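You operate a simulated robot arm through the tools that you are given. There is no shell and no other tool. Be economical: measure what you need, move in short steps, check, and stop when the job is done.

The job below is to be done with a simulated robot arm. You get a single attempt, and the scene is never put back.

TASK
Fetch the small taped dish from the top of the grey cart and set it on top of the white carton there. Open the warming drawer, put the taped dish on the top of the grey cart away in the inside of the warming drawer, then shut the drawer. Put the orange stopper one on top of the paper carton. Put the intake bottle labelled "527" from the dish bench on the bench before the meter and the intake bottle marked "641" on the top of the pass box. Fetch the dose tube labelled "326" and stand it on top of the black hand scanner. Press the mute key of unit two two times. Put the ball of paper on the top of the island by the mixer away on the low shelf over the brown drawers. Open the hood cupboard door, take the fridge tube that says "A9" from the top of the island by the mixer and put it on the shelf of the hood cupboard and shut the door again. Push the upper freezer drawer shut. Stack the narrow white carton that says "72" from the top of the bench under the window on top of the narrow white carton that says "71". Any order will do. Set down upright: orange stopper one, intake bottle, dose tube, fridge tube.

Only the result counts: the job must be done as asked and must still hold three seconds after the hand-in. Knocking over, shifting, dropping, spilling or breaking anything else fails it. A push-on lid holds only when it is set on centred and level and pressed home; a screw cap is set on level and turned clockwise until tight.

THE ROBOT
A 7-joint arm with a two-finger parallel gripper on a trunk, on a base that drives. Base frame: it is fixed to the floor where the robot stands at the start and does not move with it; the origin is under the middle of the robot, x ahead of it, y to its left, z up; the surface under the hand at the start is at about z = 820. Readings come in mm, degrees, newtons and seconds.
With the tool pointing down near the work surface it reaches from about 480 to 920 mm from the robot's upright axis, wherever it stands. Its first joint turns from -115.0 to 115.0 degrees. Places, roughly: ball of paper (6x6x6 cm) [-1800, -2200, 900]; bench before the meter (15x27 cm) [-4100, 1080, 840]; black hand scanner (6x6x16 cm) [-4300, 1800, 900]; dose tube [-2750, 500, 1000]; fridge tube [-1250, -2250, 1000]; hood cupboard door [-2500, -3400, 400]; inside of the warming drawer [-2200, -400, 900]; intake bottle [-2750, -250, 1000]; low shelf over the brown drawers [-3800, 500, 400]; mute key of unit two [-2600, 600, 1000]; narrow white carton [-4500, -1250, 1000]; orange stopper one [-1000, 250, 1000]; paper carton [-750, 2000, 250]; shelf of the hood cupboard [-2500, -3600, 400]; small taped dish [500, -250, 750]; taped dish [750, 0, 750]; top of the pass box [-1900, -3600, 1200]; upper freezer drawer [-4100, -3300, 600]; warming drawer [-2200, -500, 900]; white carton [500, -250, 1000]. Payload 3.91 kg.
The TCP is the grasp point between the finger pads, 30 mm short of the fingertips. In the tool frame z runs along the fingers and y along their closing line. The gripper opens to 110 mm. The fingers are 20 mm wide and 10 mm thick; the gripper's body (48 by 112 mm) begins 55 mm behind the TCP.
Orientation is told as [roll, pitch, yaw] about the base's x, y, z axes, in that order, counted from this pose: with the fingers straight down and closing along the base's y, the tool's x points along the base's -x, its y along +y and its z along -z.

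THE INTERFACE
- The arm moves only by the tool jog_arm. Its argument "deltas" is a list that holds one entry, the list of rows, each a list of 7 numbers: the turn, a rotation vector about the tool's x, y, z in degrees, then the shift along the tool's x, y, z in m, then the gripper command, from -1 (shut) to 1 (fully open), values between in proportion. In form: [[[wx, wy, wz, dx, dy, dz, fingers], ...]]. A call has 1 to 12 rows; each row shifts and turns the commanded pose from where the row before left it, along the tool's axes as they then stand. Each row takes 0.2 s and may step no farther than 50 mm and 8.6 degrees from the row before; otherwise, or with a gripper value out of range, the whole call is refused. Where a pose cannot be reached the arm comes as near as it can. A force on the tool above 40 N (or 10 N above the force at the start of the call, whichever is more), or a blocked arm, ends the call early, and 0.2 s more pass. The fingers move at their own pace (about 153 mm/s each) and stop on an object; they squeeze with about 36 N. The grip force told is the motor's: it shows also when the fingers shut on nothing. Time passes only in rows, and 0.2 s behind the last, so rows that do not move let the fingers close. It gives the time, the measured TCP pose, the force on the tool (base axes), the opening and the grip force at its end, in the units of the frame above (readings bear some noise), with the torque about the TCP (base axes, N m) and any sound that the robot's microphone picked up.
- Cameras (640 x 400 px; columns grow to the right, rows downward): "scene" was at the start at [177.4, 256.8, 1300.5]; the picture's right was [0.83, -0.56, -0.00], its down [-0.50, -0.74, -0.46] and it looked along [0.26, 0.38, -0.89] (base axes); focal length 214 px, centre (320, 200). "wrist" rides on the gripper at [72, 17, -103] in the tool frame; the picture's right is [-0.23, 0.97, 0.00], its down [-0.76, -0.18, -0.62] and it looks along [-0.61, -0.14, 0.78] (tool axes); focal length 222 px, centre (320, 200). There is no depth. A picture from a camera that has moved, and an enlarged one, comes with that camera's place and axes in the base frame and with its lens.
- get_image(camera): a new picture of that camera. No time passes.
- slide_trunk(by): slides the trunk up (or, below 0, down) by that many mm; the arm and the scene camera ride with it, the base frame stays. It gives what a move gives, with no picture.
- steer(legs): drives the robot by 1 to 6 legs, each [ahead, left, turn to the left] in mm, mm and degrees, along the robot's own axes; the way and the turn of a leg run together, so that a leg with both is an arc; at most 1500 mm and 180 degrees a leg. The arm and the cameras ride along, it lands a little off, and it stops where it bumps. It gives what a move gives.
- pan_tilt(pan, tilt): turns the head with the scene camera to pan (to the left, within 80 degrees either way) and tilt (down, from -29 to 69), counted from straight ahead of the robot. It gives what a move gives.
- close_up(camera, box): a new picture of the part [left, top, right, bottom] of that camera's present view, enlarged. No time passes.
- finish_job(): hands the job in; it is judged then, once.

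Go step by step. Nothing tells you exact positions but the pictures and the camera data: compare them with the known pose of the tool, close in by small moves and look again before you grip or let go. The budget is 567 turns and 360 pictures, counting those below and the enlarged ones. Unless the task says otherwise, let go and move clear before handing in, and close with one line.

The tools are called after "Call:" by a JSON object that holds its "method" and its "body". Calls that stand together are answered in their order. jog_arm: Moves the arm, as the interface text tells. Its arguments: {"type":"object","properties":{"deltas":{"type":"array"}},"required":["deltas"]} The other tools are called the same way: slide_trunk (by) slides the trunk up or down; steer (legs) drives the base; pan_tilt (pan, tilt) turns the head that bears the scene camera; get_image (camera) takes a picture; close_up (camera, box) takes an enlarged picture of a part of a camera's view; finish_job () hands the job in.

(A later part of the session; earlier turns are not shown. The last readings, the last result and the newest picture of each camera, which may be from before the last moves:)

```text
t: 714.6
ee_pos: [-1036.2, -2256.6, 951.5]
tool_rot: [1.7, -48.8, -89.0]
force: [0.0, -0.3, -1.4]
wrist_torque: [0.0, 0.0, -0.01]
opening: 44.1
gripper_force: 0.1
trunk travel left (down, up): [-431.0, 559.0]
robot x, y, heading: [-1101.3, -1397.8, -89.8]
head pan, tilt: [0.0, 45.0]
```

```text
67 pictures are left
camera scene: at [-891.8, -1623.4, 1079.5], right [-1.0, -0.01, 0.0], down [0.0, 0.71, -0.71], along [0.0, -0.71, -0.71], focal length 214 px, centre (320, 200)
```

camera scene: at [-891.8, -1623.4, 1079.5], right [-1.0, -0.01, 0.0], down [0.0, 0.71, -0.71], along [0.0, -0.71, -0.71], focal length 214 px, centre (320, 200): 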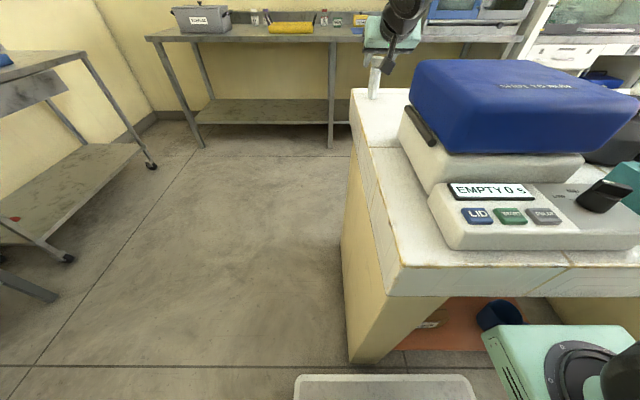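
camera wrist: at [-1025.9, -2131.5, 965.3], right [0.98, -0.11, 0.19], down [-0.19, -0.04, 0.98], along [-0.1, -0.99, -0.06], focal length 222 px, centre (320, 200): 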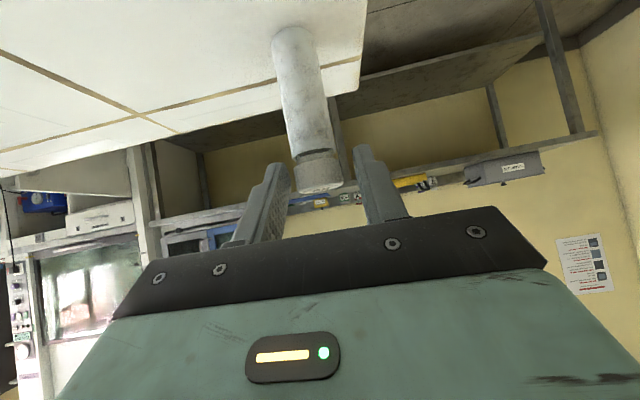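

Call:
{"method": "slide_trunk", "body": {"by": -36}}

Call:
{"method": "jog_arm", "body": {"deltas": [[[0, 0, 0, 0, 0, 0, -1], [0, 0, 0, 0, 0, 0, -1], [0, 0, 0, 0, 0, 0, -1]]]}}

Call:
{"method": "get_image", "body": {"camera": "wrist"}}

```text
t: 715.4
ee_pos: [-1035.9, -2257.3, 915.4]
tool_rot: [1.8, -48.9, -89.0]
force: [-0.2, 0.0, 0.0]
wrist_torque: [-0.03, 0.0, -0.05]
opening: 44.0
gripper_force: 0.0
trunk travel left (down, up): [-395.0, 595.0]
robot x, y, heading: [-1098.1, -1399.3, -89.7]
head pan, tilt: [0.0, 45.0]
```

```text
t: 716.2
ee_pos: [-1036.8, -2255.7, 916.0]
tool_rot: [1.6, -48.8, -89.0]
force: [-1.5, 0.4, 1.4]
wrist_torque: [-0.05, 0.12, -0.01]
opening: 24.1
gripper_force: 36.1
trunk travel left (down, up): [-395.0, 595.0]
robot x, y, heading: [-1098.4, -1403.4, -89.7]
head pan, tilt: [0.0, 45.0]
```

```text
66 pictures are left
camera wrist: at [-1026.1, -2131.5, 929.6], right [0.98, -0.11, 0.19], down [-0.19, -0.04, 0.98], along [-0.1, -0.99, -0.06], focal length 222 px, centre (320, 200)
```

wrist: 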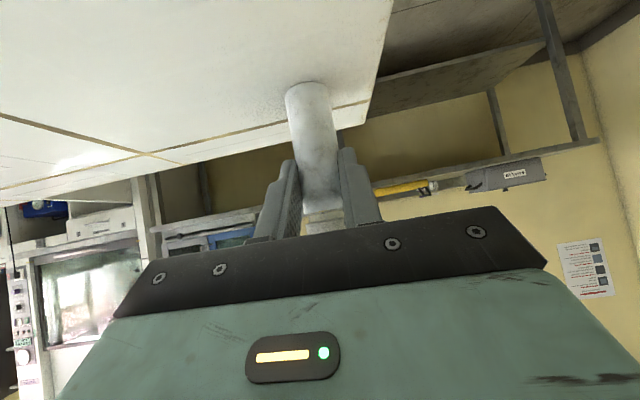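

Call:
{"method": "slide_trunk", "body": {"by": 400}}

Call:
{"method": "slide_trunk", "body": {"by": 110}}

Call:
{"method": "jog_arm", "body": {"deltas": [[[0, 0, 0, 0.0264, 0, -0.0301, -1], [0, 0, 0, 0.0264, 0, -0.0301, -1], [0, 0, 0, 0.0264, 0, -0.0301, -1], [0, 0, 0, 0.0264, 0, -0.0301, -1], [0, 0, 0, 0.0198, 0, -0.0226, -1], [0, 0, 0, 0, 0, 0, -1]]]}}

Call:
{"method": "steer", "body": {"legs": [[-110, 0, 0], [0, -1500, 0], [0, -880, 0], [1150, 0, 0], [0, 0, 30]]}}

Call:
{"method": "pan_tilt", "body": {"pan": 30, "tilt": 40}}

Call:
{"method": "get_image", "body": {"camera": "scene"}}

```text
t: 720.0
ee_pos: [-1036.9, -2255.5, 1315.3]
tool_rot: [1.6, -48.8, -88.9]
force: [0.0, 0.3, -1.0]
wrist_torque: [0.02, -0.02, -0.01]
opening: 24.3
gripper_force: 35.8
trunk travel left (down, up): [-795.0, 195.0]
robot x, y, heading: [-1097.4, -1400.0, -89.8]
head pan, tilt: [0.0, 45.0]
```

```text
t: 721.5
ee_pos: [-1037.0, -2256.0, 1425.9]
tool_rot: [1.6, -48.8, -89.0]
force: [0.2, 0.5, -0.4]
wrist_torque: [0.0, 0.01, -0.03]
opening: 24.1
gripper_force: 36.4
trunk travel left (down, up): [-905.0, 85.0]
robot x, y, heading: [-1098.8, -1399.0, -89.5]
head pan, tilt: [0.0, 45.0]
```

```text
t: 722.9
ee_pos: [-1042.8, -2063.9, 1424.9]
tool_rot: [1.7, -48.8, -89.1]
force: [-0.8, -0.2, -0.7]
wrist_torque: [0.01, -0.03, -0.01]
opening: 24.0
gripper_force: 35.8
trunk travel left (down, up): [-905.0, 85.0]
robot x, y, heading: [-1096.4, -1399.8, -89.8]
head pan, tilt: [0.0, 45.0]
```

```text
t: 742.1
ee_pos: [-3136.3, -2930.9, 1424.7]
tool_rot: [1.7, -48.8, -61.1]
force: [-0.2, 1.0, -0.8]
wrist_torque: [0.01, -0.02, -0.02]
opening: 24.5
gripper_force: 36.2
trunk travel left (down, up): [-905.0, 85.0]
robot x, y, heading: [-3497.6, -2371.3, -61.9]
head pan, tilt: [0.0, 45.0]
```

```text
t: 743.0
ee_pos: [-3135.4, -2931.5, 1425.0]
tool_rot: [1.7, -48.8, -60.9]
force: [0.1, 0.1, -0.7]
wrist_torque: [0.03, 0.02, 0.01]
opening: 24.2
gripper_force: 36.1
trunk travel left (down, up): [-905.0, 85.0]
robot x, y, heading: [-3494.0, -2371.4, -61.7]
head pan, tilt: [30.0, 40.0]
```

```text
65 pictures are left
camera scene: at [-3176.6, -2443.3, 1560.8], right [-0.53, -0.85, 0.0], down [-0.55, 0.34, -0.77], along [0.65, -0.4, -0.64], focal length 214 px, centre (320, 200)
```

scene: 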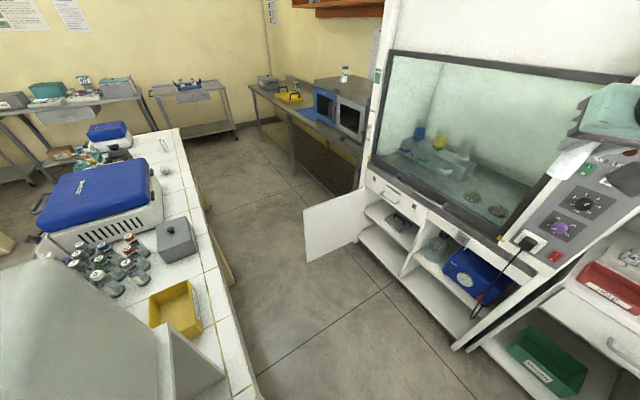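

Call:
{"method": "slide_trunk", "body": {"by": -400}}

Call:
{"method": "slide_trunk", "body": {"by": -400}}

Call:
{"method": "jog_arm", "body": {"deltas": [[[5.27, 0, 4.6, 0, 0, 0, -1], [5.27, 0, 4.6, 0, 0, 0, -1], [5.27, 0, 4.6, 0, 0, 0, -1], [0, 0, 0, 0, 0, 0, -1]]]}}

Call:
{"method": "steer", "body": {"legs": [[421, 109, 0]]}}

Call:
{"method": "get_image", "body": {"camera": "wrist"}}

```text
t: 746.9
ee_pos: [-3135.8, -2931.6, 1024.0]
tool_rot: [1.7, -48.8, -61.0]
force: [0.7, -0.3, 0.3]
wrist_torque: [0.01, 0.01, -0.01]
opening: 24.3
gripper_force: 36.1
trunk travel left (down, up): [-505.0, 485.0]
robot x, y, heading: [-3494.7, -2365.3, -61.4]
head pan, tilt: [30.0, 40.0]
```

```text
t: 750.7
ee_pos: [-3135.8, -2931.2, 624.4]
tool_rot: [1.7, -48.8, -61.0]
force: [0.3, 0.3, -1.1]
wrist_torque: [0.01, -0.03, 0.02]
opening: 24.0
gripper_force: 36.0
trunk travel left (down, up): [-105.0, 885.0]
robot x, y, heading: [-3500.0, -2368.3, -61.3]
head pan, tilt: [30.0, 40.0]
```

```text
t: 751.7
ee_pos: [-3137.8, -2931.2, 622.9]
tool_rot: [1.5, -48.5, -81.8]
force: [0.2, 0.2, 0.3]
wrist_torque: [0.02, 0.03, 0.01]
opening: 24.0
gripper_force: 35.7
trunk travel left (down, up): [-105.0, 885.0]
robot x, y, heading: [-3496.1, -2372.9, -61.6]
head pan, tilt: [30.0, 40.0]
```

```text
t: 754.4
ee_pos: [-2836.7, -3199.6, 624.0]
tool_rot: [1.5, -48.3, -78.5]
force: [1.0, 1.5, -0.9]
wrist_torque: [-0.09, 0.03, -0.09]
opening: 24.3
gripper_force: 36.2
trunk travel left (down, up): [-105.0, 885.0]
robot x, y, heading: [-3232.0, -2659.8, -58.4]
head pan, tilt: [30.0, 40.0]
```

```text
64 pictures are left
camera wrist: at [-2849.7, -3074.9, 638.9], right [0.98, 0.06, 0.19], down [-0.18, -0.08, 0.98], along [0.08, -0.99, -0.07], focal length 222 px, centre (320, 200)
```

wrist: 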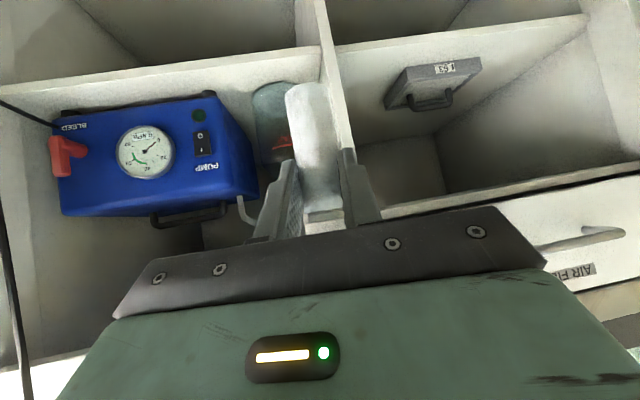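

Carrying A9, the free space on the shelf is right of the grey box (x −2530…−2310). I'll lower and shift in front of it.

Call:
{"method": "slide_trunk", "body": {"by": -80}}

Call:
{"method": "steer", "body": {"legs": [[68, -42, 0], [217, 354, 0]]}}

Call:
{"method": "get_image", "body": {"camera": "wrist"}}

Call:
{"method": "get_image", "body": {"camera": "scene"}}

```text
t: 755.5
ee_pos: [-2836.3, -3199.4, 543.2]
tool_rot: [1.5, -48.4, -78.4]
force: [-0.2, -0.3, -0.3]
wrist_torque: [0.03, 0.01, 0.01]
opening: 24.2
gripper_force: 36.4
trunk travel left (down, up): [-25.0, 965.0]
robot x, y, heading: [-3228.8, -2659.9, -58.5]
head pan, tilt: [30.0, 40.0]
```

```text
t: 757.3
ee_pos: [-2772.2, -3274.8, 543.7]
tool_rot: [1.4, -48.4, -77.5]
force: [-0.3, -0.1, -0.1]
wrist_torque: [0.0, -0.02, -0.02]
opening: 24.4
gripper_force: 36.5
trunk travel left (down, up): [-25.0, 965.0]
robot x, y, heading: [-3174.0, -2742.0, -57.4]
head pan, tilt: [30.0, 40.0]
stopped in leg 2: the robot was blocked; the commanded pose is now the measured one
```

```text
63 pictures are left
camera wrist: at [-2786.9, -3150.5, 558.3], right [0.98, 0.08, 0.19], down [-0.18, -0.08, 0.98], along [0.1, -0.99, -0.07], focal length 222 px, centre (320, 200)
```

wrist: 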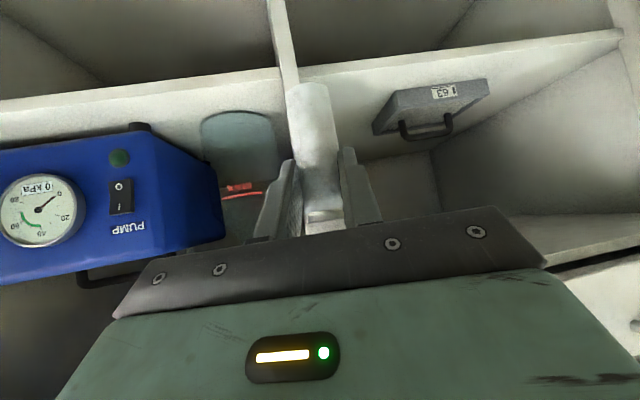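

```text
62 pictures are left
camera scene: at [-2848.9, -2791.7, 680.8], right [-0.46, -0.89, 0.0], down [-0.57, 0.3, -0.77], along [0.68, -0.35, -0.64], focal length 214 px, centre (320, 200)
```

scene: 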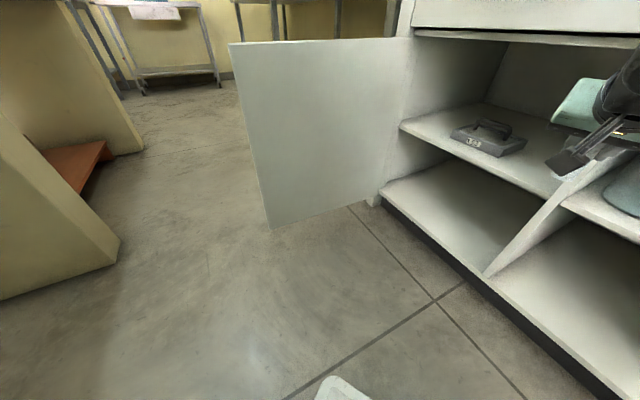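

Call:
{"method": "jog_arm", "body": {"deltas": [[[0, 0, 0, 0.0232, 0, -0.0262, -1], [0, 0, 0, 0.0232, 0, -0.0262, -1], [0, 0, 0, 0, 0, 0, -1]]]}}

Call:
{"method": "steer", "body": {"legs": [[51, -32, 0], [189, 295, 0]]}}

Call:
{"method": "get_image", "body": {"camera": "wrist"}}

Call:
{"method": "get_image", "body": {"camera": "scene"}}

```text
t: 758.1
ee_pos: [-2788.7, -3207.9, 544.3]
tool_rot: [1.4, -48.2, -77.5]
force: [-0.3, 0.1, -0.5]
wrist_torque: [0.01, 0.0, -0.03]
opening: 24.2
gripper_force: 35.8
trunk travel left (down, up): [-25.0, 965.0]
robot x, y, heading: [-3174.2, -2743.4, -57.5]
head pan, tilt: [30.0, 40.0]
```

```text
t: 761.0
ee_pos: [-2434.1, -3267.4, 545.1]
tool_rot: [1.4, -48.4, -77.4]
force: [0.0, 1.2, 0.1]
wrist_torque: [0.02, -0.01, 0.0]
opening: 24.3
gripper_force: 35.9
trunk travel left (down, up): [-25.0, 965.0]
robot x, y, heading: [-2822.6, -2800.1, -57.3]
head pan, tilt: [30.0, 40.0]
```

```text
61 pictures are left
camera wrist: at [-2449.3, -3142.1, 559.3], right [0.98, 0.08, 0.19], down [-0.18, -0.08, 0.98], along [0.1, -0.99, -0.07], focal length 222 px, centre (320, 200)
```

wrist: 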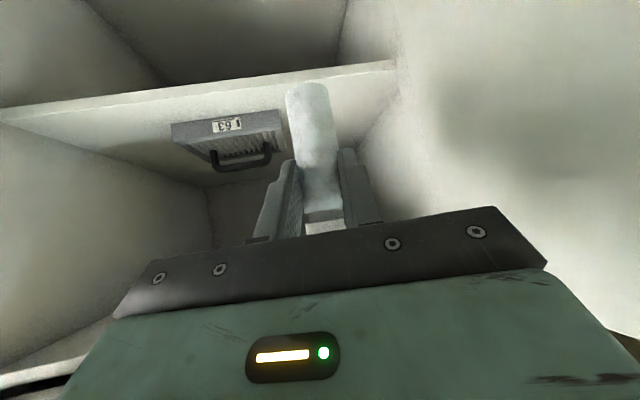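

```text
60 pictures are left
camera scene: at [-2495.3, -2850.9, 680.8], right [-0.46, -0.89, 0.0], down [-0.57, 0.3, -0.77], along [0.68, -0.35, -0.64], focal length 214 px, centre (320, 200)
```

scene: 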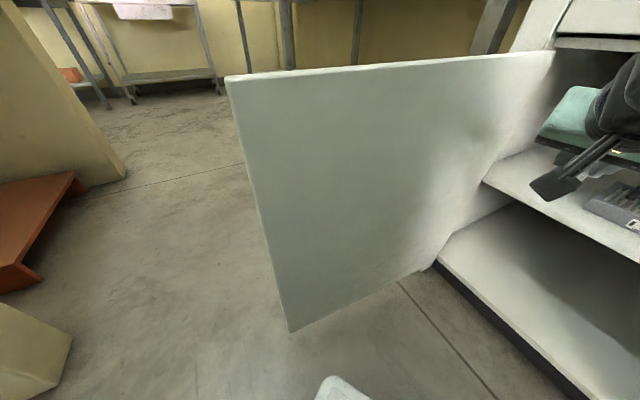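

Call:
{"method": "jog_arm", "body": {"deltas": [[[0, 0, 0, -0.0303, 0.0041, 0.0342, -1], [0, 0, 0, -0.0303, 0.0041, 0.0342, -1], [0, 0, 0, -0.0303, 0.0041, 0.0342, -1], [0, 0, 0, 0, 0, 0, -1]]]}}

Call:
{"method": "get_image", "body": {"camera": "wrist"}}

Call:
{"method": "pan_tilt", "body": {"pan": 5, "tilt": 25}}

Call:
{"method": "get_image", "body": {"camera": "scene"}}

```text
t: 762.0
ee_pos: [-2389.5, -3399.1, 545.0]
tool_rot: [1.4, -48.4, -77.3]
force: [0.1, 0.6, -1.0]
wrist_torque: [0.02, 0.02, 0.01]
opening: 24.3
gripper_force: 35.9
trunk travel left (down, up): [-25.0, 965.0]
robot x, y, heading: [-2820.5, -2806.5, -57.1]
head pan, tilt: [30.0, 40.0]
```

```text
59 pictures are left
camera wrist: at [-2404.1, -3273.7, 560.1], right [0.98, 0.08, 0.19], down [-0.18, -0.08, 0.98], along [0.1, -0.99, -0.07], focal length 222 px, centre (320, 200)
```

wrist: 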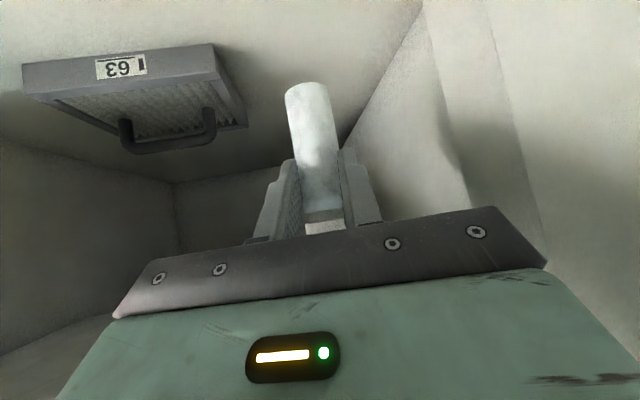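

```text
t: 762.9
ee_pos: [-2390.2, -3397.5, 546.2]
tool_rot: [1.5, -48.5, -77.5]
force: [-0.4, 0.1, 0.0]
wrist_torque: [0.02, 0.0, 0.03]
opening: 24.2
gripper_force: 36.4
trunk travel left (down, up): [-25.0, 965.0]
robot x, y, heading: [-2820.9, -2799.8, -57.5]
head pan, tilt: [5.0, 25.0]
```

```text
58 pictures are left
camera scene: at [-2514.4, -2884.8, 704.0], right [-0.79, -0.61, 0.0], down [-0.26, 0.33, -0.91], along [0.55, -0.72, -0.42], focal length 214 px, centre (320, 200)
```

scene: 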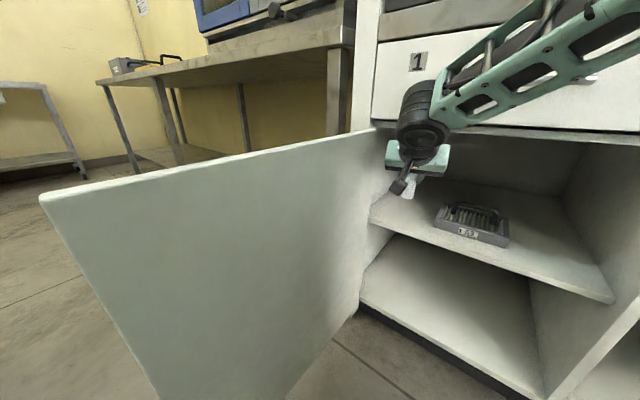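

Call:
{"method": "slide_trunk", "body": {"by": -23}}

Call:
{"method": "jog_arm", "body": {"deltas": [[[0, 0, 0, 0.003, 0, 0.0027, -1], [0, 0, 0, 0.003, 0, 0.0027, -1], [0, 0, 0, 0, 0, 0, -1]]]}}

Call:
{"method": "jog_arm", "body": {"deltas": [[[0, 0, 0, 0.0022, 0, 0.002, -1], [0, 0, 0, 0, 0, 0, -1]]]}}

Call:
{"method": "close_up", "body": {"camera": "scene", "box": [360, 120, 520, 260]}}

```text
t: 763.6
ee_pos: [-2390.3, -3397.6, 522.6]
tool_rot: [1.3, -48.4, -77.4]
force: [-0.3, 0.6, -1.6]
wrist_torque: [0.02, 0.04, -0.01]
opening: 24.6
gripper_force: 35.7
trunk travel left (down, up): [-2.0, 988.0]
robot x, y, heading: [-2821.2, -2803.7, -57.5]
head pan, tilt: [5.0, 25.0]
```

```text
t: 764.4
ee_pos: [-2390.2, -3399.6, 513.7]
tool_rot: [1.4, -48.4, -77.4]
force: [0.9, 0.2, 0.2]
wrist_torque: [0.02, -0.02, 0.01]
opening: 24.3
gripper_force: 36.2
trunk travel left (down, up): [-2.0, 988.0]
robot x, y, heading: [-2817.5, -2800.6, -57.5]
head pan, tilt: [5.0, 25.0]
```

```text
t: 765.0
ee_pos: [-2389.1, -3397.7, 510.7]
tool_rot: [1.4, -48.4, -77.4]
force: [0.0, -0.1, -0.1]
wrist_torque: [0.02, 0.07, 0.02]
opening: 24.2
gripper_force: 35.9
trunk travel left (down, up): [-2.0, 988.0]
robot x, y, heading: [-2820.8, -2804.6, -57.4]
head pan, tilt: [5.0, 25.0]
```

```text
2.86 times, centred on (440, 190) of scene
camera zoom: at [-2514.5, -2884.8, 681.1], right [-0.79, -0.61, 0.0], down [-0.26, 0.33, -0.91], along [0.55, -0.72, -0.42], focal length 613 px, centre (-23, 229)
```

zoom: 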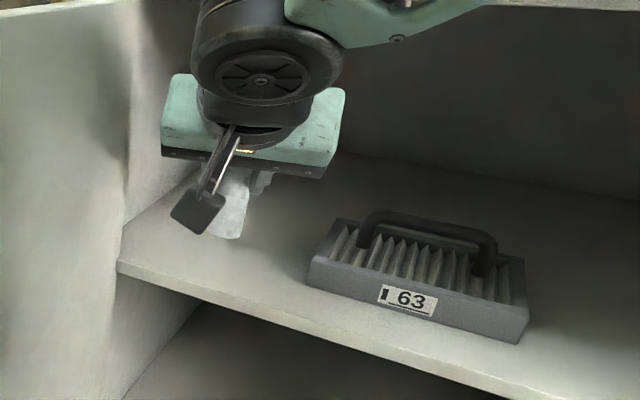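

Call:
{"method": "jog_arm", "body": {"deltas": [[[0, 0, 0, 0.003, 0, 0.0027, -1], [0, 0, 0, 0, 0, 0, -1]]]}}

Call:
{"method": "jog_arm", "body": {"deltas": [[[0, 0, 0, 0.0022, 0, 0.002, -1], [0, 0, 0, 0, 0, 0, -1]]]}}

Call:
{"method": "jog_arm", "body": {"deltas": [[[0, 0, 0, 0.0022, 0, 0.002, -1], [0, 0, 0, 0, 0, 0, -1]]]}}

Call:
{"method": "jog_arm", "body": {"deltas": [[[0, 0, 0, 0.0022, 0, 0.002, -1], [0, 0, 0, 0, 0, 0, -1]]]}}

```text
t: 765.6
ee_pos: [-2389.8, -3397.5, 508.9]
tool_rot: [1.3, -48.3, -77.4]
force: [0.3, 0.5, -0.5]
wrist_torque: [0.01, 0.01, 0.03]
opening: 24.0
gripper_force: 35.5
trunk travel left (down, up): [-2.0, 988.0]
robot x, y, heading: [-2820.9, -2805.5, -57.3]
head pan, tilt: [5.0, 25.0]
```

```text
t: 766.2
ee_pos: [-2388.3, -3398.1, 503.0]
tool_rot: [1.4, -48.4, -77.4]
force: [0.5, -0.7, -0.6]
wrist_torque: [0.0, -0.01, -0.03]
opening: 24.4
gripper_force: 36.0
trunk travel left (down, up): [-2.0, 988.0]
robot x, y, heading: [-2819.9, -2802.4, -57.1]
head pan, tilt: [5.0, 25.0]
```

```text
t: 766.8
ee_pos: [-2389.5, -3398.8, 501.3]
tool_rot: [1.4, -48.3, -77.4]
force: [-0.6, 0.1, -0.2]
wrist_torque: [0.03, 0.03, -0.02]
opening: 24.1
gripper_force: 36.2
trunk travel left (down, up): [-2.0, 988.0]
robot x, y, heading: [-2818.7, -2804.7, -57.4]
head pan, tilt: [5.0, 25.0]
```

```text
t: 767.4
ee_pos: [-2389.5, -3398.6, 497.9]
tool_rot: [1.3, -48.3, -77.5]
force: [0.0, 1.3, -0.5]
wrist_torque: [0.01, 0.01, -0.03]
opening: 24.2
gripper_force: 36.1
trunk travel left (down, up): [-2.0, 988.0]
robot x, y, heading: [-2820.6, -2804.9, -57.4]
head pan, tilt: [5.0, 25.0]
```

Call:
{"method": "jog_arm", "body": {"deltas": [[[0, 0, 0, 0.0022, 0, 0.002, -1], [0, 0, 0, 0, 0, 0, -1]]]}}

Call:
{"method": "jog_arm", "body": {"deltas": [[[0, 0, 0, 0.0019, 0, 0.0017, -1], [0, 0, 0, 0, 0, 0, -1]]]}}

Call:
{"method": "jog_arm", "body": {"deltas": [[[0, 0, 0, 0.0019, 0, 0.0017, -1], [0, 0, 0, 0, 0, 0, -1]]]}}

Call:
{"method": "close_up", "body": {"camera": "scene", "box": [380, 140, 460, 220]}}

```text
t: 768.0
ee_pos: [-2388.6, -3398.7, 495.1]
tool_rot: [1.4, -48.3, -77.3]
force: [-0.6, -0.6, -1.2]
wrist_torque: [-0.02, 0.0, 0.02]
opening: 24.2
gripper_force: 35.9
trunk travel left (down, up): [-2.0, 988.0]
robot x, y, heading: [-2819.1, -2799.1, -57.0]
head pan, tilt: [5.0, 25.0]
```

```text
t: 768.6
ee_pos: [-2390.0, -3399.3, 492.2]
tool_rot: [1.3, -48.4, -77.3]
force: [-0.4, -0.4, -0.1]
wrist_torque: [0.03, -0.03, 0.01]
opening: 24.4
gripper_force: 36.0
trunk travel left (down, up): [-2.0, 988.0]
robot x, y, heading: [-2818.0, -2807.0, -57.4]
head pan, tilt: [5.0, 25.0]
```

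```text
t: 769.2
ee_pos: [-2389.4, -3397.7, 490.9]
tool_rot: [1.3, -48.5, -77.5]
force: [-0.5, 0.8, 0.0]
wrist_torque: [0.01, -0.01, 0.04]
opening: 24.3
gripper_force: 36.2
trunk travel left (down, up): [-2.0, 988.0]
robot x, y, heading: [-2819.7, -2800.3, -57.1]
head pan, tilt: [5.0, 25.0]
```

```text
5.00 times, centred on (420, 180) of scene
camera zoom: at [-2514.5, -2884.8, 681.1], right [-0.79, -0.61, 0.0], down [-0.26, 0.33, -0.91], along [0.55, -0.72, -0.42], focal length 1072 px, centre (-180, 300)
```

zoom: 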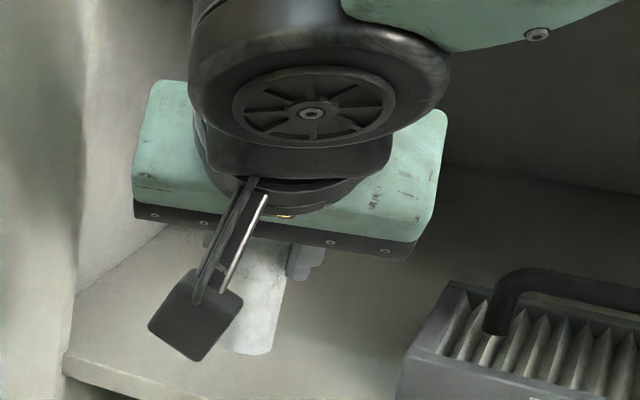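

Call:
{"method": "jog_arm", "body": {"deltas": [[[0, 0, 0, 0.0022, 0, 0.002, -1], [0, 0, 0, 0, 0, 0, -1]]]}}

Call:
{"method": "jog_arm", "body": {"deltas": [[[0, 0, 0, 0.0019, 0, 0.0017, -1], [0, 0, 0, 0, 0, 0, -1]]]}}

Call:
{"method": "jog_arm", "body": {"deltas": [[[0, 0, 0, 0.0019, 0, 0.0017, -1], [0, 0, 0, 0, 0, 0, -1]]]}}

Call:
{"method": "jog_arm", "body": {"deltas": [[[0, 0, 0, 0.0019, 0, 0.0017, -1], [0, 0, 0, 0, 0, 0, -1]]]}}

```text
t: 769.8
ee_pos: [-2388.7, -3397.6, 487.0]
tool_rot: [1.3, -48.2, -77.4]
force: [0.1, -0.8, -0.9]
wrist_torque: [0.01, 0.02, 0.0]
opening: 24.1
gripper_force: 36.1
trunk travel left (down, up): [-2.0, 988.0]
robot x, y, heading: [-2817.1, -2803.4, -57.1]
head pan, tilt: [5.0, 25.0]
```

```text
t: 770.4
ee_pos: [-2388.1, -3398.1, 484.8]
tool_rot: [1.4, -48.3, -77.3]
force: [0.5, 0.3, -0.1]
wrist_torque: [0.01, 0.01, 0.01]
opening: 24.2
gripper_force: 35.9
trunk travel left (down, up): [-2.0, 988.0]
robot x, y, heading: [-2820.1, -2799.4, -57.4]
head pan, tilt: [5.0, 25.0]
```

```text
t: 771.0
ee_pos: [-2389.1, -3399.0, 482.7]
tool_rot: [1.4, -48.3, -77.4]
force: [-0.5, -0.1, -0.8]
wrist_torque: [0.0, 0.06, 0.05]
opening: 24.2
gripper_force: 35.9
trunk travel left (down, up): [-2.0, 988.0]
robot x, y, heading: [-2822.0, -2804.2, -57.4]
head pan, tilt: [5.0, 25.0]
```

```text
t: 771.6
ee_pos: [-2389.1, -3398.8, 478.9]
tool_rot: [1.3, -48.3, -77.4]
force: [-0.5, 0.2, -0.6]
wrist_torque: [0.02, 0.06, -0.02]
opening: 23.8
gripper_force: 35.7
trunk travel left (down, up): [-2.0, 988.0]
robot x, y, heading: [-2819.2, -2806.0, -57.5]
head pan, tilt: [5.0, 25.0]
```

Call:
{"method": "jog_arm", "body": {"deltas": [[[0, 0, 0, 0.0019, 0, 0.0017, -1], [0, 0, 0, 0, 0, 0, -1]]]}}

Call:
{"method": "jog_arm", "body": {"deltas": [[[0, 0, 0, 0.0019, 0, 0.0017, -1], [0, 0, 0, 0, 0, 0, -1]]]}}

Call:
{"method": "jog_arm", "body": {"deltas": [[[0, 0, 0, 0.0019, 0, 0.0017, -1], [0, 0, 0, 0, 0, 0, -1]]]}}

Call:
{"method": "close_up", "body": {"camera": "scene", "box": [380, 140, 460, 220]}}

```text
t: 772.2
ee_pos: [-2388.8, -3398.7, 477.8]
tool_rot: [1.4, -48.3, -77.4]
force: [0.1, 0.1, -0.7]
wrist_torque: [0.0, 0.01, -0.01]
opening: 24.2
gripper_force: 36.2
trunk travel left (down, up): [-2.0, 988.0]
robot x, y, heading: [-2819.2, -2803.0, -57.2]
head pan, tilt: [5.0, 25.0]
```

```text
t: 772.8
ee_pos: [-2388.3, -3398.9, 474.1]
tool_rot: [1.3, -48.4, -77.4]
force: [-0.6, 0.3, -0.3]
wrist_torque: [0.04, -0.02, -0.01]
opening: 24.5
gripper_force: 35.9
trunk travel left (down, up): [-2.0, 988.0]
robot x, y, heading: [-2816.7, -2800.7, -57.3]
head pan, tilt: [5.0, 25.0]
```

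```text
t: 773.4
ee_pos: [-2389.0, -3397.6, 472.2]
tool_rot: [1.5, -48.4, -77.4]
force: [0.4, 0.2, -0.6]
wrist_torque: [0.0, 0.04, -0.02]
opening: 23.8
gripper_force: 35.7
trunk travel left (down, up): [-2.0, 988.0]
robot x, y, heading: [-2819.8, -2800.5, -57.1]
head pan, tilt: [5.0, 25.0]
```

```text
5.00 times, centred on (420, 180) of scene
camera zoom: at [-2514.5, -2884.8, 681.1], right [-0.79, -0.61, 0.0], down [-0.26, 0.33, -0.91], along [0.55, -0.72, -0.42], focal length 1072 px, centre (-180, 300)
```

zoom: 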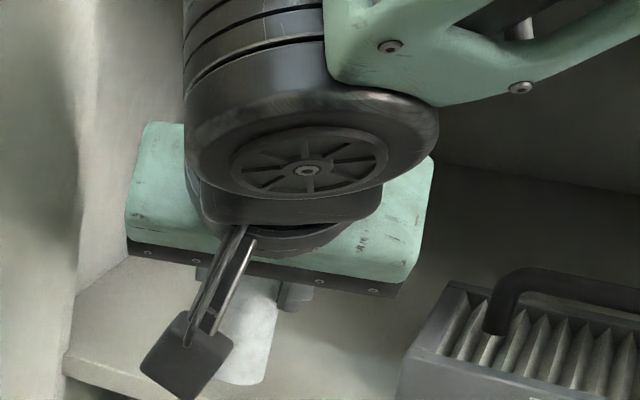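

Call:
{"method": "jog_arm", "body": {"deltas": [[[0, 0, 0, 0.0022, 0, 0.002, -1], [0, 0, 0, 0, 0, 0, -1]]]}}

Call:
{"method": "jog_arm", "body": {"deltas": [[[0, 0, 0, 0.0019, 0, 0.0017, -1], [0, 0, 0, 0, 0, 0, -1]]]}}

Call:
{"method": "jog_arm", "body": {"deltas": [[[0, 0, 0, 0.0019, 0, 0.0017, -1], [0, 0, 0, 0, 0, 0, -1]]]}}

Call:
{"method": "jog_arm", "body": {"deltas": [[[0, 0, 0, 0.0019, 0, 0.0017, -1], [0, 0, 0, 0, 0, 0, -1]]]}}

```text
t: 774.0
ee_pos: [-2389.0, -3398.1, 468.9]
tool_rot: [1.4, -48.4, -77.4]
force: [0.2, -0.8, -0.6]
wrist_torque: [0.0, 0.01, -0.01]
opening: 24.2
gripper_force: 36.3
trunk travel left (down, up): [-2.0, 988.0]
robot x, y, heading: [-2821.1, -2803.8, -57.3]
head pan, tilt: [5.0, 25.0]
```

```text
t: 774.6
ee_pos: [-2389.6, -3398.9, 466.7]
tool_rot: [1.4, -48.4, -77.5]
force: [-0.5, -0.6, -0.3]
wrist_torque: [0.05, -0.01, 0.01]
opening: 24.3
gripper_force: 36.1
trunk travel left (down, up): [-2.0, 988.0]
robot x, y, heading: [-2818.7, -2801.5, -57.5]
head pan, tilt: [5.0, 25.0]
```

```text
t: 775.2
ee_pos: [-2390.5, -3397.3, 463.7]
tool_rot: [1.4, -48.3, -77.5]
force: [0.3, 0.7, -0.5]
wrist_torque: [-0.01, -0.01, 0.03]
opening: 23.8
gripper_force: 35.5
trunk travel left (down, up): [-2.0, 988.0]
robot x, y, heading: [-2819.0, -2804.1, -57.1]
head pan, tilt: [5.0, 25.0]
```

```text
t: 775.8
ee_pos: [-2389.0, -3397.9, 461.5]
tool_rot: [1.4, -48.2, -77.4]
force: [-0.3, -0.1, -0.7]
wrist_torque: [-0.01, 0.01, -0.04]
opening: 24.1
gripper_force: 36.2
trunk travel left (down, up): [-2.0, 988.0]
robot x, y, heading: [-2820.5, -2801.4, -57.2]
head pan, tilt: [5.0, 25.0]
```

Call:
{"method": "get_image", "body": {"camera": "wrist"}}

Call:
{"method": "close_up", "body": {"camera": "scene", "box": [370, 170, 450, 230]}}

```text
54 pictures are left
camera wrist: at [-2403.3, -3273.1, 476.3], right [0.98, 0.08, 0.19], down [-0.18, -0.08, 0.98], along [0.1, -0.99, -0.07], focal length 222 px, centre (320, 200)
```

wrist: 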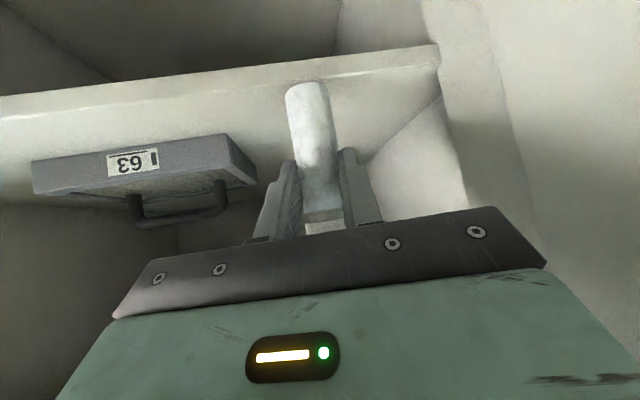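

```text
6.67 times, centred on (410, 200) of scene
camera zoom: at [-2514.5, -2884.8, 681.1], right [-0.79, -0.61, 0.0], down [-0.26, 0.33, -0.91], along [0.55, -0.72, -0.42], focal length 1430 px, centre (-280, 200)
```

zoom: 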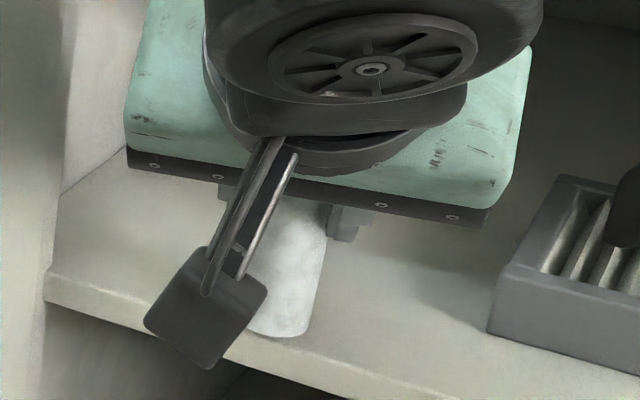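

The shelf's front edge is recessed, so the tube is still too close to it. I'll lift slightly, move 50 mm deeper, then continue down.

Call:
{"method": "jog_arm", "body": {"deltas": [[[0, 0, 0, -0.009, 0, -0.008, -1], [0, 0, 0, -0.0162, -0.0055, 0.0183, -1], [0, 0, 0, -0.0162, -0.0055, 0.0183, -1], [0, 0, 0, 0, 0, 0, -1]]]}}

Call:
{"method": "get_image", "body": {"camera": "wrist"}}

Call:
{"method": "close_up", "body": {"camera": "scene", "box": [370, 150, 490, 240]}}

```text
t: 776.8
ee_pos: [-2386.7, -3447.9, 472.8]
tool_rot: [1.4, -48.3, -77.4]
force: [0.1, -0.6, -0.1]
wrist_torque: [0.01, -0.01, 0.01]
opening: 24.3
gripper_force: 36.9
trunk travel left (down, up): [-2.0, 988.0]
robot x, y, heading: [-2820.2, -2801.3, -57.1]
head pan, tilt: [5.0, 25.0]
```

```text
52 pictures are left
camera wrist: at [-2401.0, -3322.7, 488.5], right [0.98, 0.08, 0.19], down [-0.18, -0.08, 0.98], along [0.1, -0.99, -0.07], focal length 222 px, centre (320, 200)
```

wrist: 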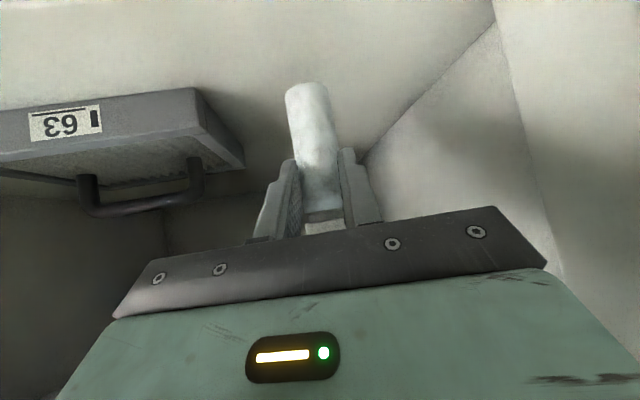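

```text
4.44 times, centred on (430, 195) of scene
camera zoom: at [-2514.5, -2884.8, 681.1], right [-0.79, -0.61, 0.0], down [-0.26, 0.33, -0.91], along [0.55, -0.72, -0.42], focal length 953 px, centre (-169, 222)
```

zoom: 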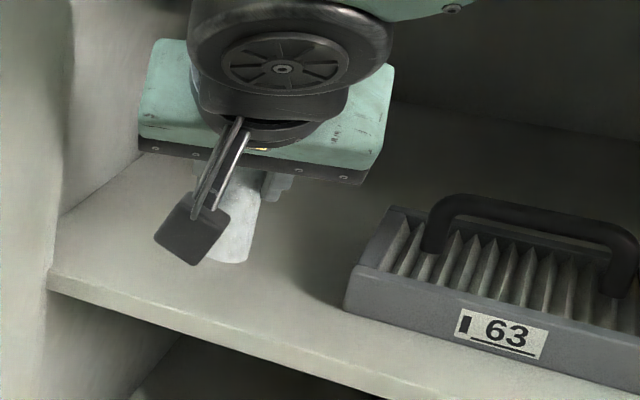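

Call:
{"method": "jog_arm", "body": {"deltas": [[[0, 0, 0, 0.0045, 0, 0.004, -1], [0, 0, 0, 0.003, 0, 0.0027, -1], [0, 0, 0, 0, 0, 0, -1]]]}}

Call:
{"method": "jog_arm", "body": {"deltas": [[[0, 0, 0, 0.0022, 0, 0.002, -1], [0, 0, 0, 0, 0, 0, -1]]]}}

Call:
{"method": "jog_arm", "body": {"deltas": [[[0, 0, 0, 0.0022, 0, 0.002, -1], [0, 0, 0, 0, 0, 0, -1]]]}}

Call:
{"method": "jog_arm", "body": {"deltas": [[[0, 0, 0, 0.0019, 0, 0.0017, -1], [0, 0, 0, 0, 0, 0, -1]]]}}

```text
t: 777.6
ee_pos: [-2386.7, -3447.4, 463.5]
tool_rot: [1.4, -48.3, -77.3]
force: [1.1, -0.1, -0.5]
wrist_torque: [-0.01, -0.01, 0.0]
opening: 24.3
gripper_force: 36.7
trunk travel left (down, up): [-2.0, 988.0]
robot x, y, heading: [-2817.8, -2801.9, -57.5]
head pan, tilt: [5.0, 25.0]
```

```text
t: 778.2
ee_pos: [-2386.0, -3449.1, 460.4]
tool_rot: [1.4, -48.4, -77.3]
force: [-0.8, -0.1, 0.4]
wrist_torque: [0.03, 0.01, -0.01]
opening: 24.3
gripper_force: 35.7
trunk travel left (down, up): [-2.0, 988.0]
robot x, y, heading: [-2820.6, -2802.4, -57.3]
head pan, tilt: [5.0, 25.0]
```

```text
t: 778.8
ee_pos: [-2387.9, -3449.0, 457.0]
tool_rot: [1.5, -48.3, -77.4]
force: [0.6, 0.3, 0.3]
wrist_torque: [0.01, 0.0, 0.0]
opening: 24.1
gripper_force: 36.4
trunk travel left (down, up): [-2.0, 988.0]
robot x, y, heading: [-2822.8, -2800.4, -57.4]
head pan, tilt: [5.0, 25.0]
```

```text
t: 779.4
ee_pos: [-2386.9, -3447.7, 457.1]
tool_rot: [1.5, -48.4, -77.4]
force: [-0.2, 0.5, 7.2]
wrist_torque: [-0.09, 0.08, -0.01]
opening: 24.1
gripper_force: 36.8
trunk travel left (down, up): [-2.0, 988.0]
robot x, y, heading: [-2819.3, -2801.5, -57.2]
head pan, tilt: [5.0, 25.0]
```

Call:
{"method": "jog_arm", "body": {"deltas": [[[0, 0, 0, 0, 0, 0, -0.5], [0, 0, 0, 0, 0, 0, -0.25], [0, 0, 0, 0, 0, 0, -0.25], [0, 0, 0, 0, 0, -0.02, -0.25], [0, 0, 0, 0.01, 0, -0.03, -0.25], [0, 0, 0, 0.02, 0, -0.035, -0.25], [0, 0, 0, 0.025, 0, -0.035, -0.25], [0, 0, 0, 0, 0, 0, -0.25]]]}}

Call:
{"method": "get_image", "body": {"camera": "wrist"}}

```text
t: 781.2
ee_pos: [-2419.2, -3326.2, 492.8]
tool_rot: [1.4, -48.3, -77.4]
force: [0.1, -0.6, 0.2]
wrist_torque: [0.0, -0.02, 0.03]
opening: 41.3
gripper_force: 0.0
trunk travel left (down, up): [-2.0, 988.0]
robot x, y, heading: [-2821.1, -2801.7, -57.3]
head pan, tilt: [5.0, 25.0]
```

```text
50 pictures are left
camera wrist: at [-2433.5, -3201.6, 507.4], right [0.98, 0.08, 0.19], down [-0.18, -0.08, 0.98], along [0.1, -0.99, -0.07], focal length 222 px, centre (320, 200)
```

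wrist: 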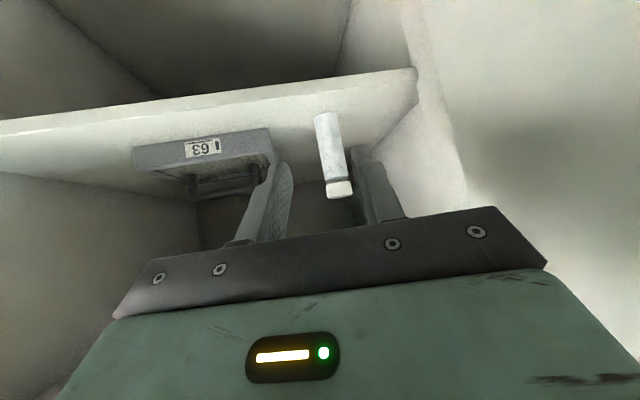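

The tube A9 stands on the shelf. Now I'll back the hand out, raise it, and reset it to vertical so I can swing the door shut from its outer side.

Call:
{"method": "jog_arm", "body": {"deltas": [[[0, 0, 0, 0.0232, 0, -0.0262, -0.25], [0, 0, 0, 0.0232, 0, -0.0262, -1], [0, 0, 0, 0.0116, 0, -0.0131, -1], [0, 0, 0, 0, 0, 0, -1]]]}}

Call:
{"method": "slide_trunk", "body": {"by": 400}}

Call:
{"method": "steer", "body": {"legs": [[-59, -115, 0], [0, 0, 22]]}}

Call:
{"method": "jog_arm", "body": {"deltas": [[[0, 8, 0, 0, 0, 0, -1], [0, 8, 0, 0, 0, 0, -1], [0, 8, 0, 0, 0, 0, -1], [0, 8, 0, 0, 0, 0, -1], [0, 8, 0, 0, 0, 0, -1], [0, 8, 0, 0, 0, 0, -1], [0, 0, -8, 0, 0, 0, -1], [0, 0, -8, 0, 0, 0, -1], [0, 0, 0, 0, 0, 0, -1]]]}}

```text
t: 782.2
ee_pos: [-2440.1, -3240.0, 495.6]
tool_rot: [1.3, -48.4, -77.5]
force: [0.0, -0.3, -0.2]
wrist_torque: [0.04, -0.01, 0.02]
opening: 0.2
gripper_force: 35.7
trunk travel left (down, up): [-2.0, 988.0]
robot x, y, heading: [-2819.1, -2799.8, -57.4]
head pan, tilt: [5.0, 25.0]
```

```text
t: 786.0
ee_pos: [-2439.4, -3240.7, 895.5]
tool_rot: [1.4, -48.3, -77.4]
force: [-0.8, 0.3, -0.7]
wrist_torque: [0.03, -0.01, -0.01]
opening: 0.0
gripper_force: 36.2
trunk travel left (down, up): [-402.0, 588.0]
robot x, y, heading: [-2823.4, -2801.0, -57.2]
head pan, tilt: [5.0, 25.0]
```

```text
t: 788.5
ee_pos: [-2427.7, -3073.2, 895.8]
tool_rot: [1.4, -48.4, -54.9]
force: [-0.3, -0.2, -0.7]
wrist_torque: [0.01, 0.0, 0.01]
opening: 0.0
gripper_force: 36.4
trunk travel left (down, up): [-402.0, 588.0]
robot x, y, heading: [-2949.9, -2812.2, -34.7]
head pan, tilt: [5.0, 25.0]
```

```text
t: 790.5
ee_pos: [-2428.1, -3073.0, 895.3]
tool_rot: [0.8, -0.6, -37.7]
force: [-0.9, 0.2, 0.5]
wrist_torque: [-0.02, -0.01, -0.01]
opening: 0.1
gripper_force: 36.4
trunk travel left (down, up): [-402.0, 588.0]
robot x, y, heading: [-2943.9, -2811.6, -34.7]
head pan, tilt: [5.0, 25.0]
```

Call:
{"method": "jog_arm", "body": {"deltas": [[[0, 0, 0, -0.0107, 0.0415, 0, -1], [0, 0, 0, -0.0107, 0.0415, 0, -1], [0, 0, 0, -0.0107, 0.0415, 0, -1], [0, 0, 0, -0.0107, 0.0415, 0, -1], [0, 0, 0, -0.0107, 0.0415, 0, -1], [0, 0, 0, -0.0107, 0.0415, 0, -1], [0, 0, 0, 0, 0, 0, -1]]]}}

Call:
{"method": "pan_tilt", "body": {"pan": 20, "tilt": 35}}

Call:
{"method": "get_image", "body": {"camera": "scene"}}

```text
t: 792.0
ee_pos: [-2225.0, -2913.9, 898.3]
tool_rot: [0.8, -0.6, -37.8]
force: [-0.2, -0.5, 0.6]
wrist_torque: [-0.01, 0.01, -0.01]
opening: 0.0
gripper_force: 36.5
trunk travel left (down, up): [-402.0, 588.0]
robot x, y, heading: [-2950.7, -2816.5, -34.9]
head pan, tilt: [5.0, 25.0]
```

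```text
t: 792.8
ee_pos: [-2226.7, -2915.2, 899.2]
tool_rot: [0.8, -0.6, -37.8]
force: [-1.0, 0.2, 0.3]
wrist_torque: [0.02, 0.0, 0.0]
opening: 0.0
gripper_force: 35.6
trunk travel left (down, up): [-402.0, 588.0]
robot x, y, heading: [-2946.9, -2812.0, -34.6]
head pan, tilt: [20.0, 35.0]
```

```text
49 pictures are left
camera scene: at [-2628.9, -2749.6, 1065.4], right [-0.25, -0.97, 0.0], down [-0.55, 0.15, -0.82], along [0.79, -0.21, -0.57], focal length 214 px, centre (320, 200)
```

scene: 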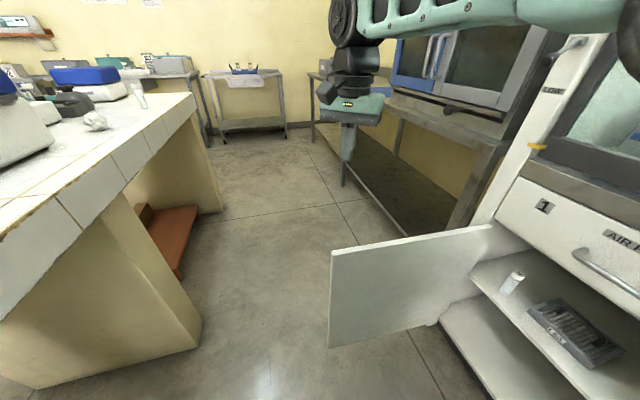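

Call:
{"method": "slide_trunk", "body": {"by": -290}}

Call:
{"method": "jog_arm", "body": {"deltas": [[[0, 0, 0, 0.0312, -0.0273, 0, -1], [0, 0, 0, 0.0312, -0.0273, 0, -1], [0, 0, 0, 0.0312, -0.0273, 0, -1], [0, 0, 0, 0.0249, -0.0341, 0, -1], [0, 0, 0, 0.0249, -0.0341, 0, -1], [0, 0, 0, 0, 0, 0, -1]]]}}

Call:
{"method": "get_image", "body": {"camera": "scene"}}

```text
t: 795.7
ee_pos: [-2226.4, -2915.2, 608.5]
tool_rot: [0.8, -0.6, -37.8]
force: [-0.7, 0.2, 0.0]
wrist_torque: [0.02, -0.06, 0.02]
opening: 0.0
gripper_force: 36.1
trunk travel left (down, up): [-112.0, 878.0]
robot x, y, heading: [-2946.8, -2818.8, -34.7]
head pan, tilt: [20.0, 35.0]
```

```text
t: 797.1
ee_pos: [-2431.1, -2945.4, 605.1]
tool_rot: [0.9, -0.6, -37.8]
force: [0.1, -0.4, 0.2]
wrist_torque: [0.01, -0.01, -0.02]
opening: 0.0
gripper_force: 36.2
trunk travel left (down, up): [-112.0, 878.0]
robot x, y, heading: [-2945.0, -2815.4, -34.5]
head pan, tilt: [20.0, 35.0]
```

```text
48 pictures are left
camera scene: at [-2628.9, -2749.6, 775.3], right [-0.25, -0.97, 0.0], down [-0.55, 0.15, -0.82], along [0.79, -0.21, -0.57], focal length 214 px, centre (320, 200)
```

scene: 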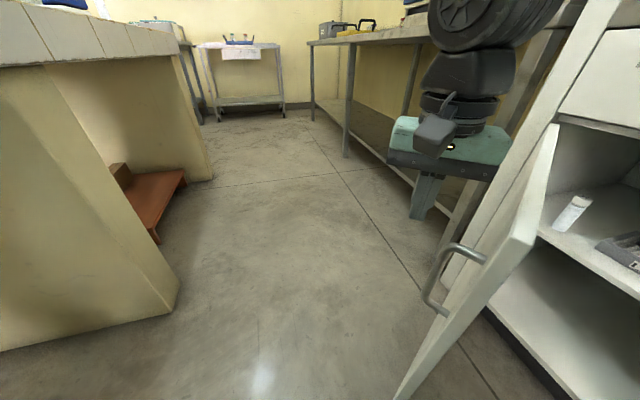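

Call:
{"method": "jog_arm", "body": {"deltas": [[[0, 0, 0, 0.02, -0.025, 0, -1], [0, 0, 0, 0.02, -0.025, 0, -1], [0, 0, 0, 0.0117, -0.0356, 0, -1], [0, 0, 0, 0.0117, -0.0356, 0, -1], [0, 0, 0, 0.0117, -0.0356, 0, -1], [0, 0, 0, 0.0022, -0.0375, 0, -1], [0, 0, 0, 0.0022, -0.0375, 0, -1], [0, 0, 0, 0.0022, -0.0375, 0, -1], [0, 0, 0, 0, 0, 0, -1]]]}}

Call:
{"method": "get_image", "body": {"camera": "scene"}}

```text
t: 799.1
ee_pos: [-2595.6, -3045.8, 578.8]
tool_rot: [0.8, -0.6, -37.8]
force: [-0.9, 0.2, -0.3]
wrist_torque: [0.01, 0.03, 0.04]
opening: 0.0
gripper_force: 35.6
out of reach, approached as far as the arm can: row 6, 7, 8
trunk travel left (down, up): [-112.0, 878.0]
robot x, y, heading: [-2950.1, -2813.6, -34.6]
head pan, tilt: [20.0, 35.0]
```

```text
47 pictures are left
camera scene: at [-2629.0, -2749.6, 775.3], right [-0.25, -0.97, 0.0], down [-0.55, 0.15, -0.82], along [0.79, -0.21, -0.57], focal length 214 px, centre (320, 200)
```

scene: 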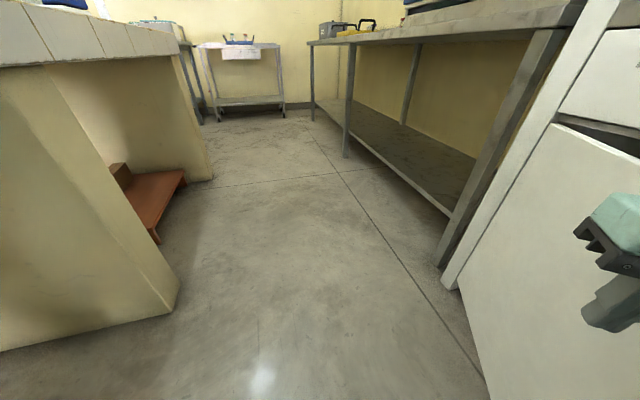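

Call:
{"method": "jog_arm", "body": {"deltas": [[[0, -8, 0, 0, 0, 0, -1], [0, -8, 0, 0, 0, 0, -1], [0, -8, 0, 0, 0, 0, -1], [0, -8, 0, 0, 0, 0, -1], [0, -8, 0, 0, 0, 0, -1], [0, -8, 0, 0, 0, 0, -1], [0, 0, 0, 0, 0, 0, -1]]]}}

Call:
{"method": "steer", "body": {"legs": [[0, 0, -25]]}}

Call:
{"method": "get_image", "body": {"camera": "wrist"}}

```text
t: 800.7
ee_pos: [-2518.2, -3039.1, 583.5]
tool_rot: [1.1, -48.5, -38.7]
force: [0.2, -0.4, -0.1]
wrist_torque: [0.01, 0.02, -0.05]
opening: 0.0
gripper_force: 35.7
out of reach, approached as far as the arm can: row 1, 2, 3, 4, 5, 6
trunk travel left (down, up): [-112.0, 878.0]
robot x, y, heading: [-2946.2, -2815.6, -34.8]
head pan, tilt: [20.0, 35.0]
```

```text
t: 802.4
ee_pos: [-2653.3, -3199.2, 584.6]
tool_rot: [1.1, -48.6, -63.7]
force: [0.9, 0.4, -1.1]
wrist_torque: [0.04, 0.01, 0.03]
opening: 0.0
gripper_force: 36.5
trunk travel left (down, up): [-112.0, 878.0]
robot x, y, heading: [-2948.2, -2814.0, -59.6]
head pan, tilt: [20.0, 35.0]
```

```text
46 pictures are left
camera wrist: at [-2696.7, -3080.5, 598.0], right [0.93, 0.31, 0.18], down [-0.15, -0.12, 0.98], along [0.33, -0.94, -0.07], focal length 222 px, centre (320, 200)
```

wrist: 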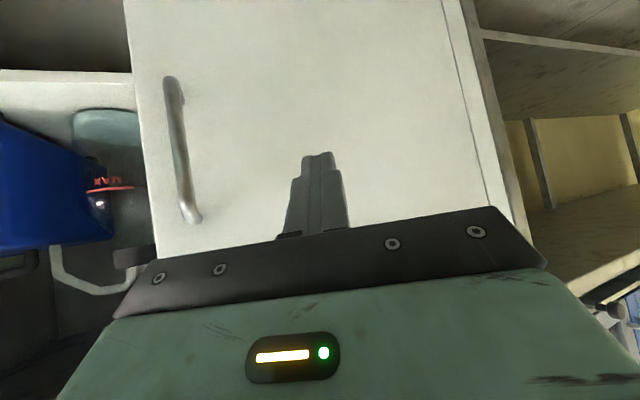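

Call:
{"method": "jog_arm", "body": {"deltas": [[[0, 0, 0, -0.0165, -0.006, 0.0188, -1], [0, 0, 0, -0.0165, -0.006, 0.0188, -1], [0, 0, 0, -0.0165, -0.006, 0.0188, -1], [0, 0, 0, -0.0165, -0.006, 0.0188, -1], [0, 0, 0, -0.01, -0.003, 0.0113, -1], [0, 0, 0, -0.0066, 0, 0.0075, -1], [0, 0, 0, -0.0066, 0, 0.0075, -1], [0, 0, 0, -0.0066, 0, 0.0075, -1], [0, 0, 0, 0, 0, 0, -1]]]}}

Call:
{"method": "get_image", "body": {"camera": "wrist"}}

```text
t: 804.1
ee_pos: [-2615.7, -3329.9, 582.6]
tool_rot: [1.2, -48.4, -63.6]
force: [-9.2, 13.5, 8.9]
wrist_torque: [-0.09, 0.08, -0.2]
opening: 0.0
gripper_force: 35.8
trunk travel left (down, up): [-112.0, 878.0]
robot x, y, heading: [-2946.9, -2812.8, -59.6]
head pan, tilt: [20.0, 35.0]
stopped in row 8: the force on the tool passed its limit at 63 N (the readings are from after the stop); the commanded pose is now the measured one
```

```text
45 pictures are left
camera wrist: at [-2658.7, -3210.7, 597.8], right [0.93, 0.31, 0.18], down [-0.15, -0.12, 0.98], along [0.33, -0.94, -0.07], focal length 222 px, centre (320, 200)
```

wrist: 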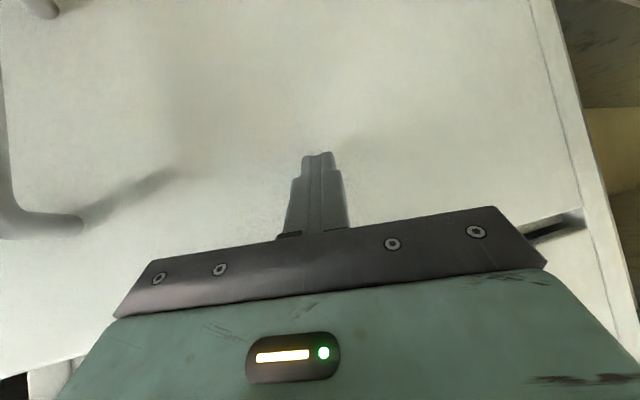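

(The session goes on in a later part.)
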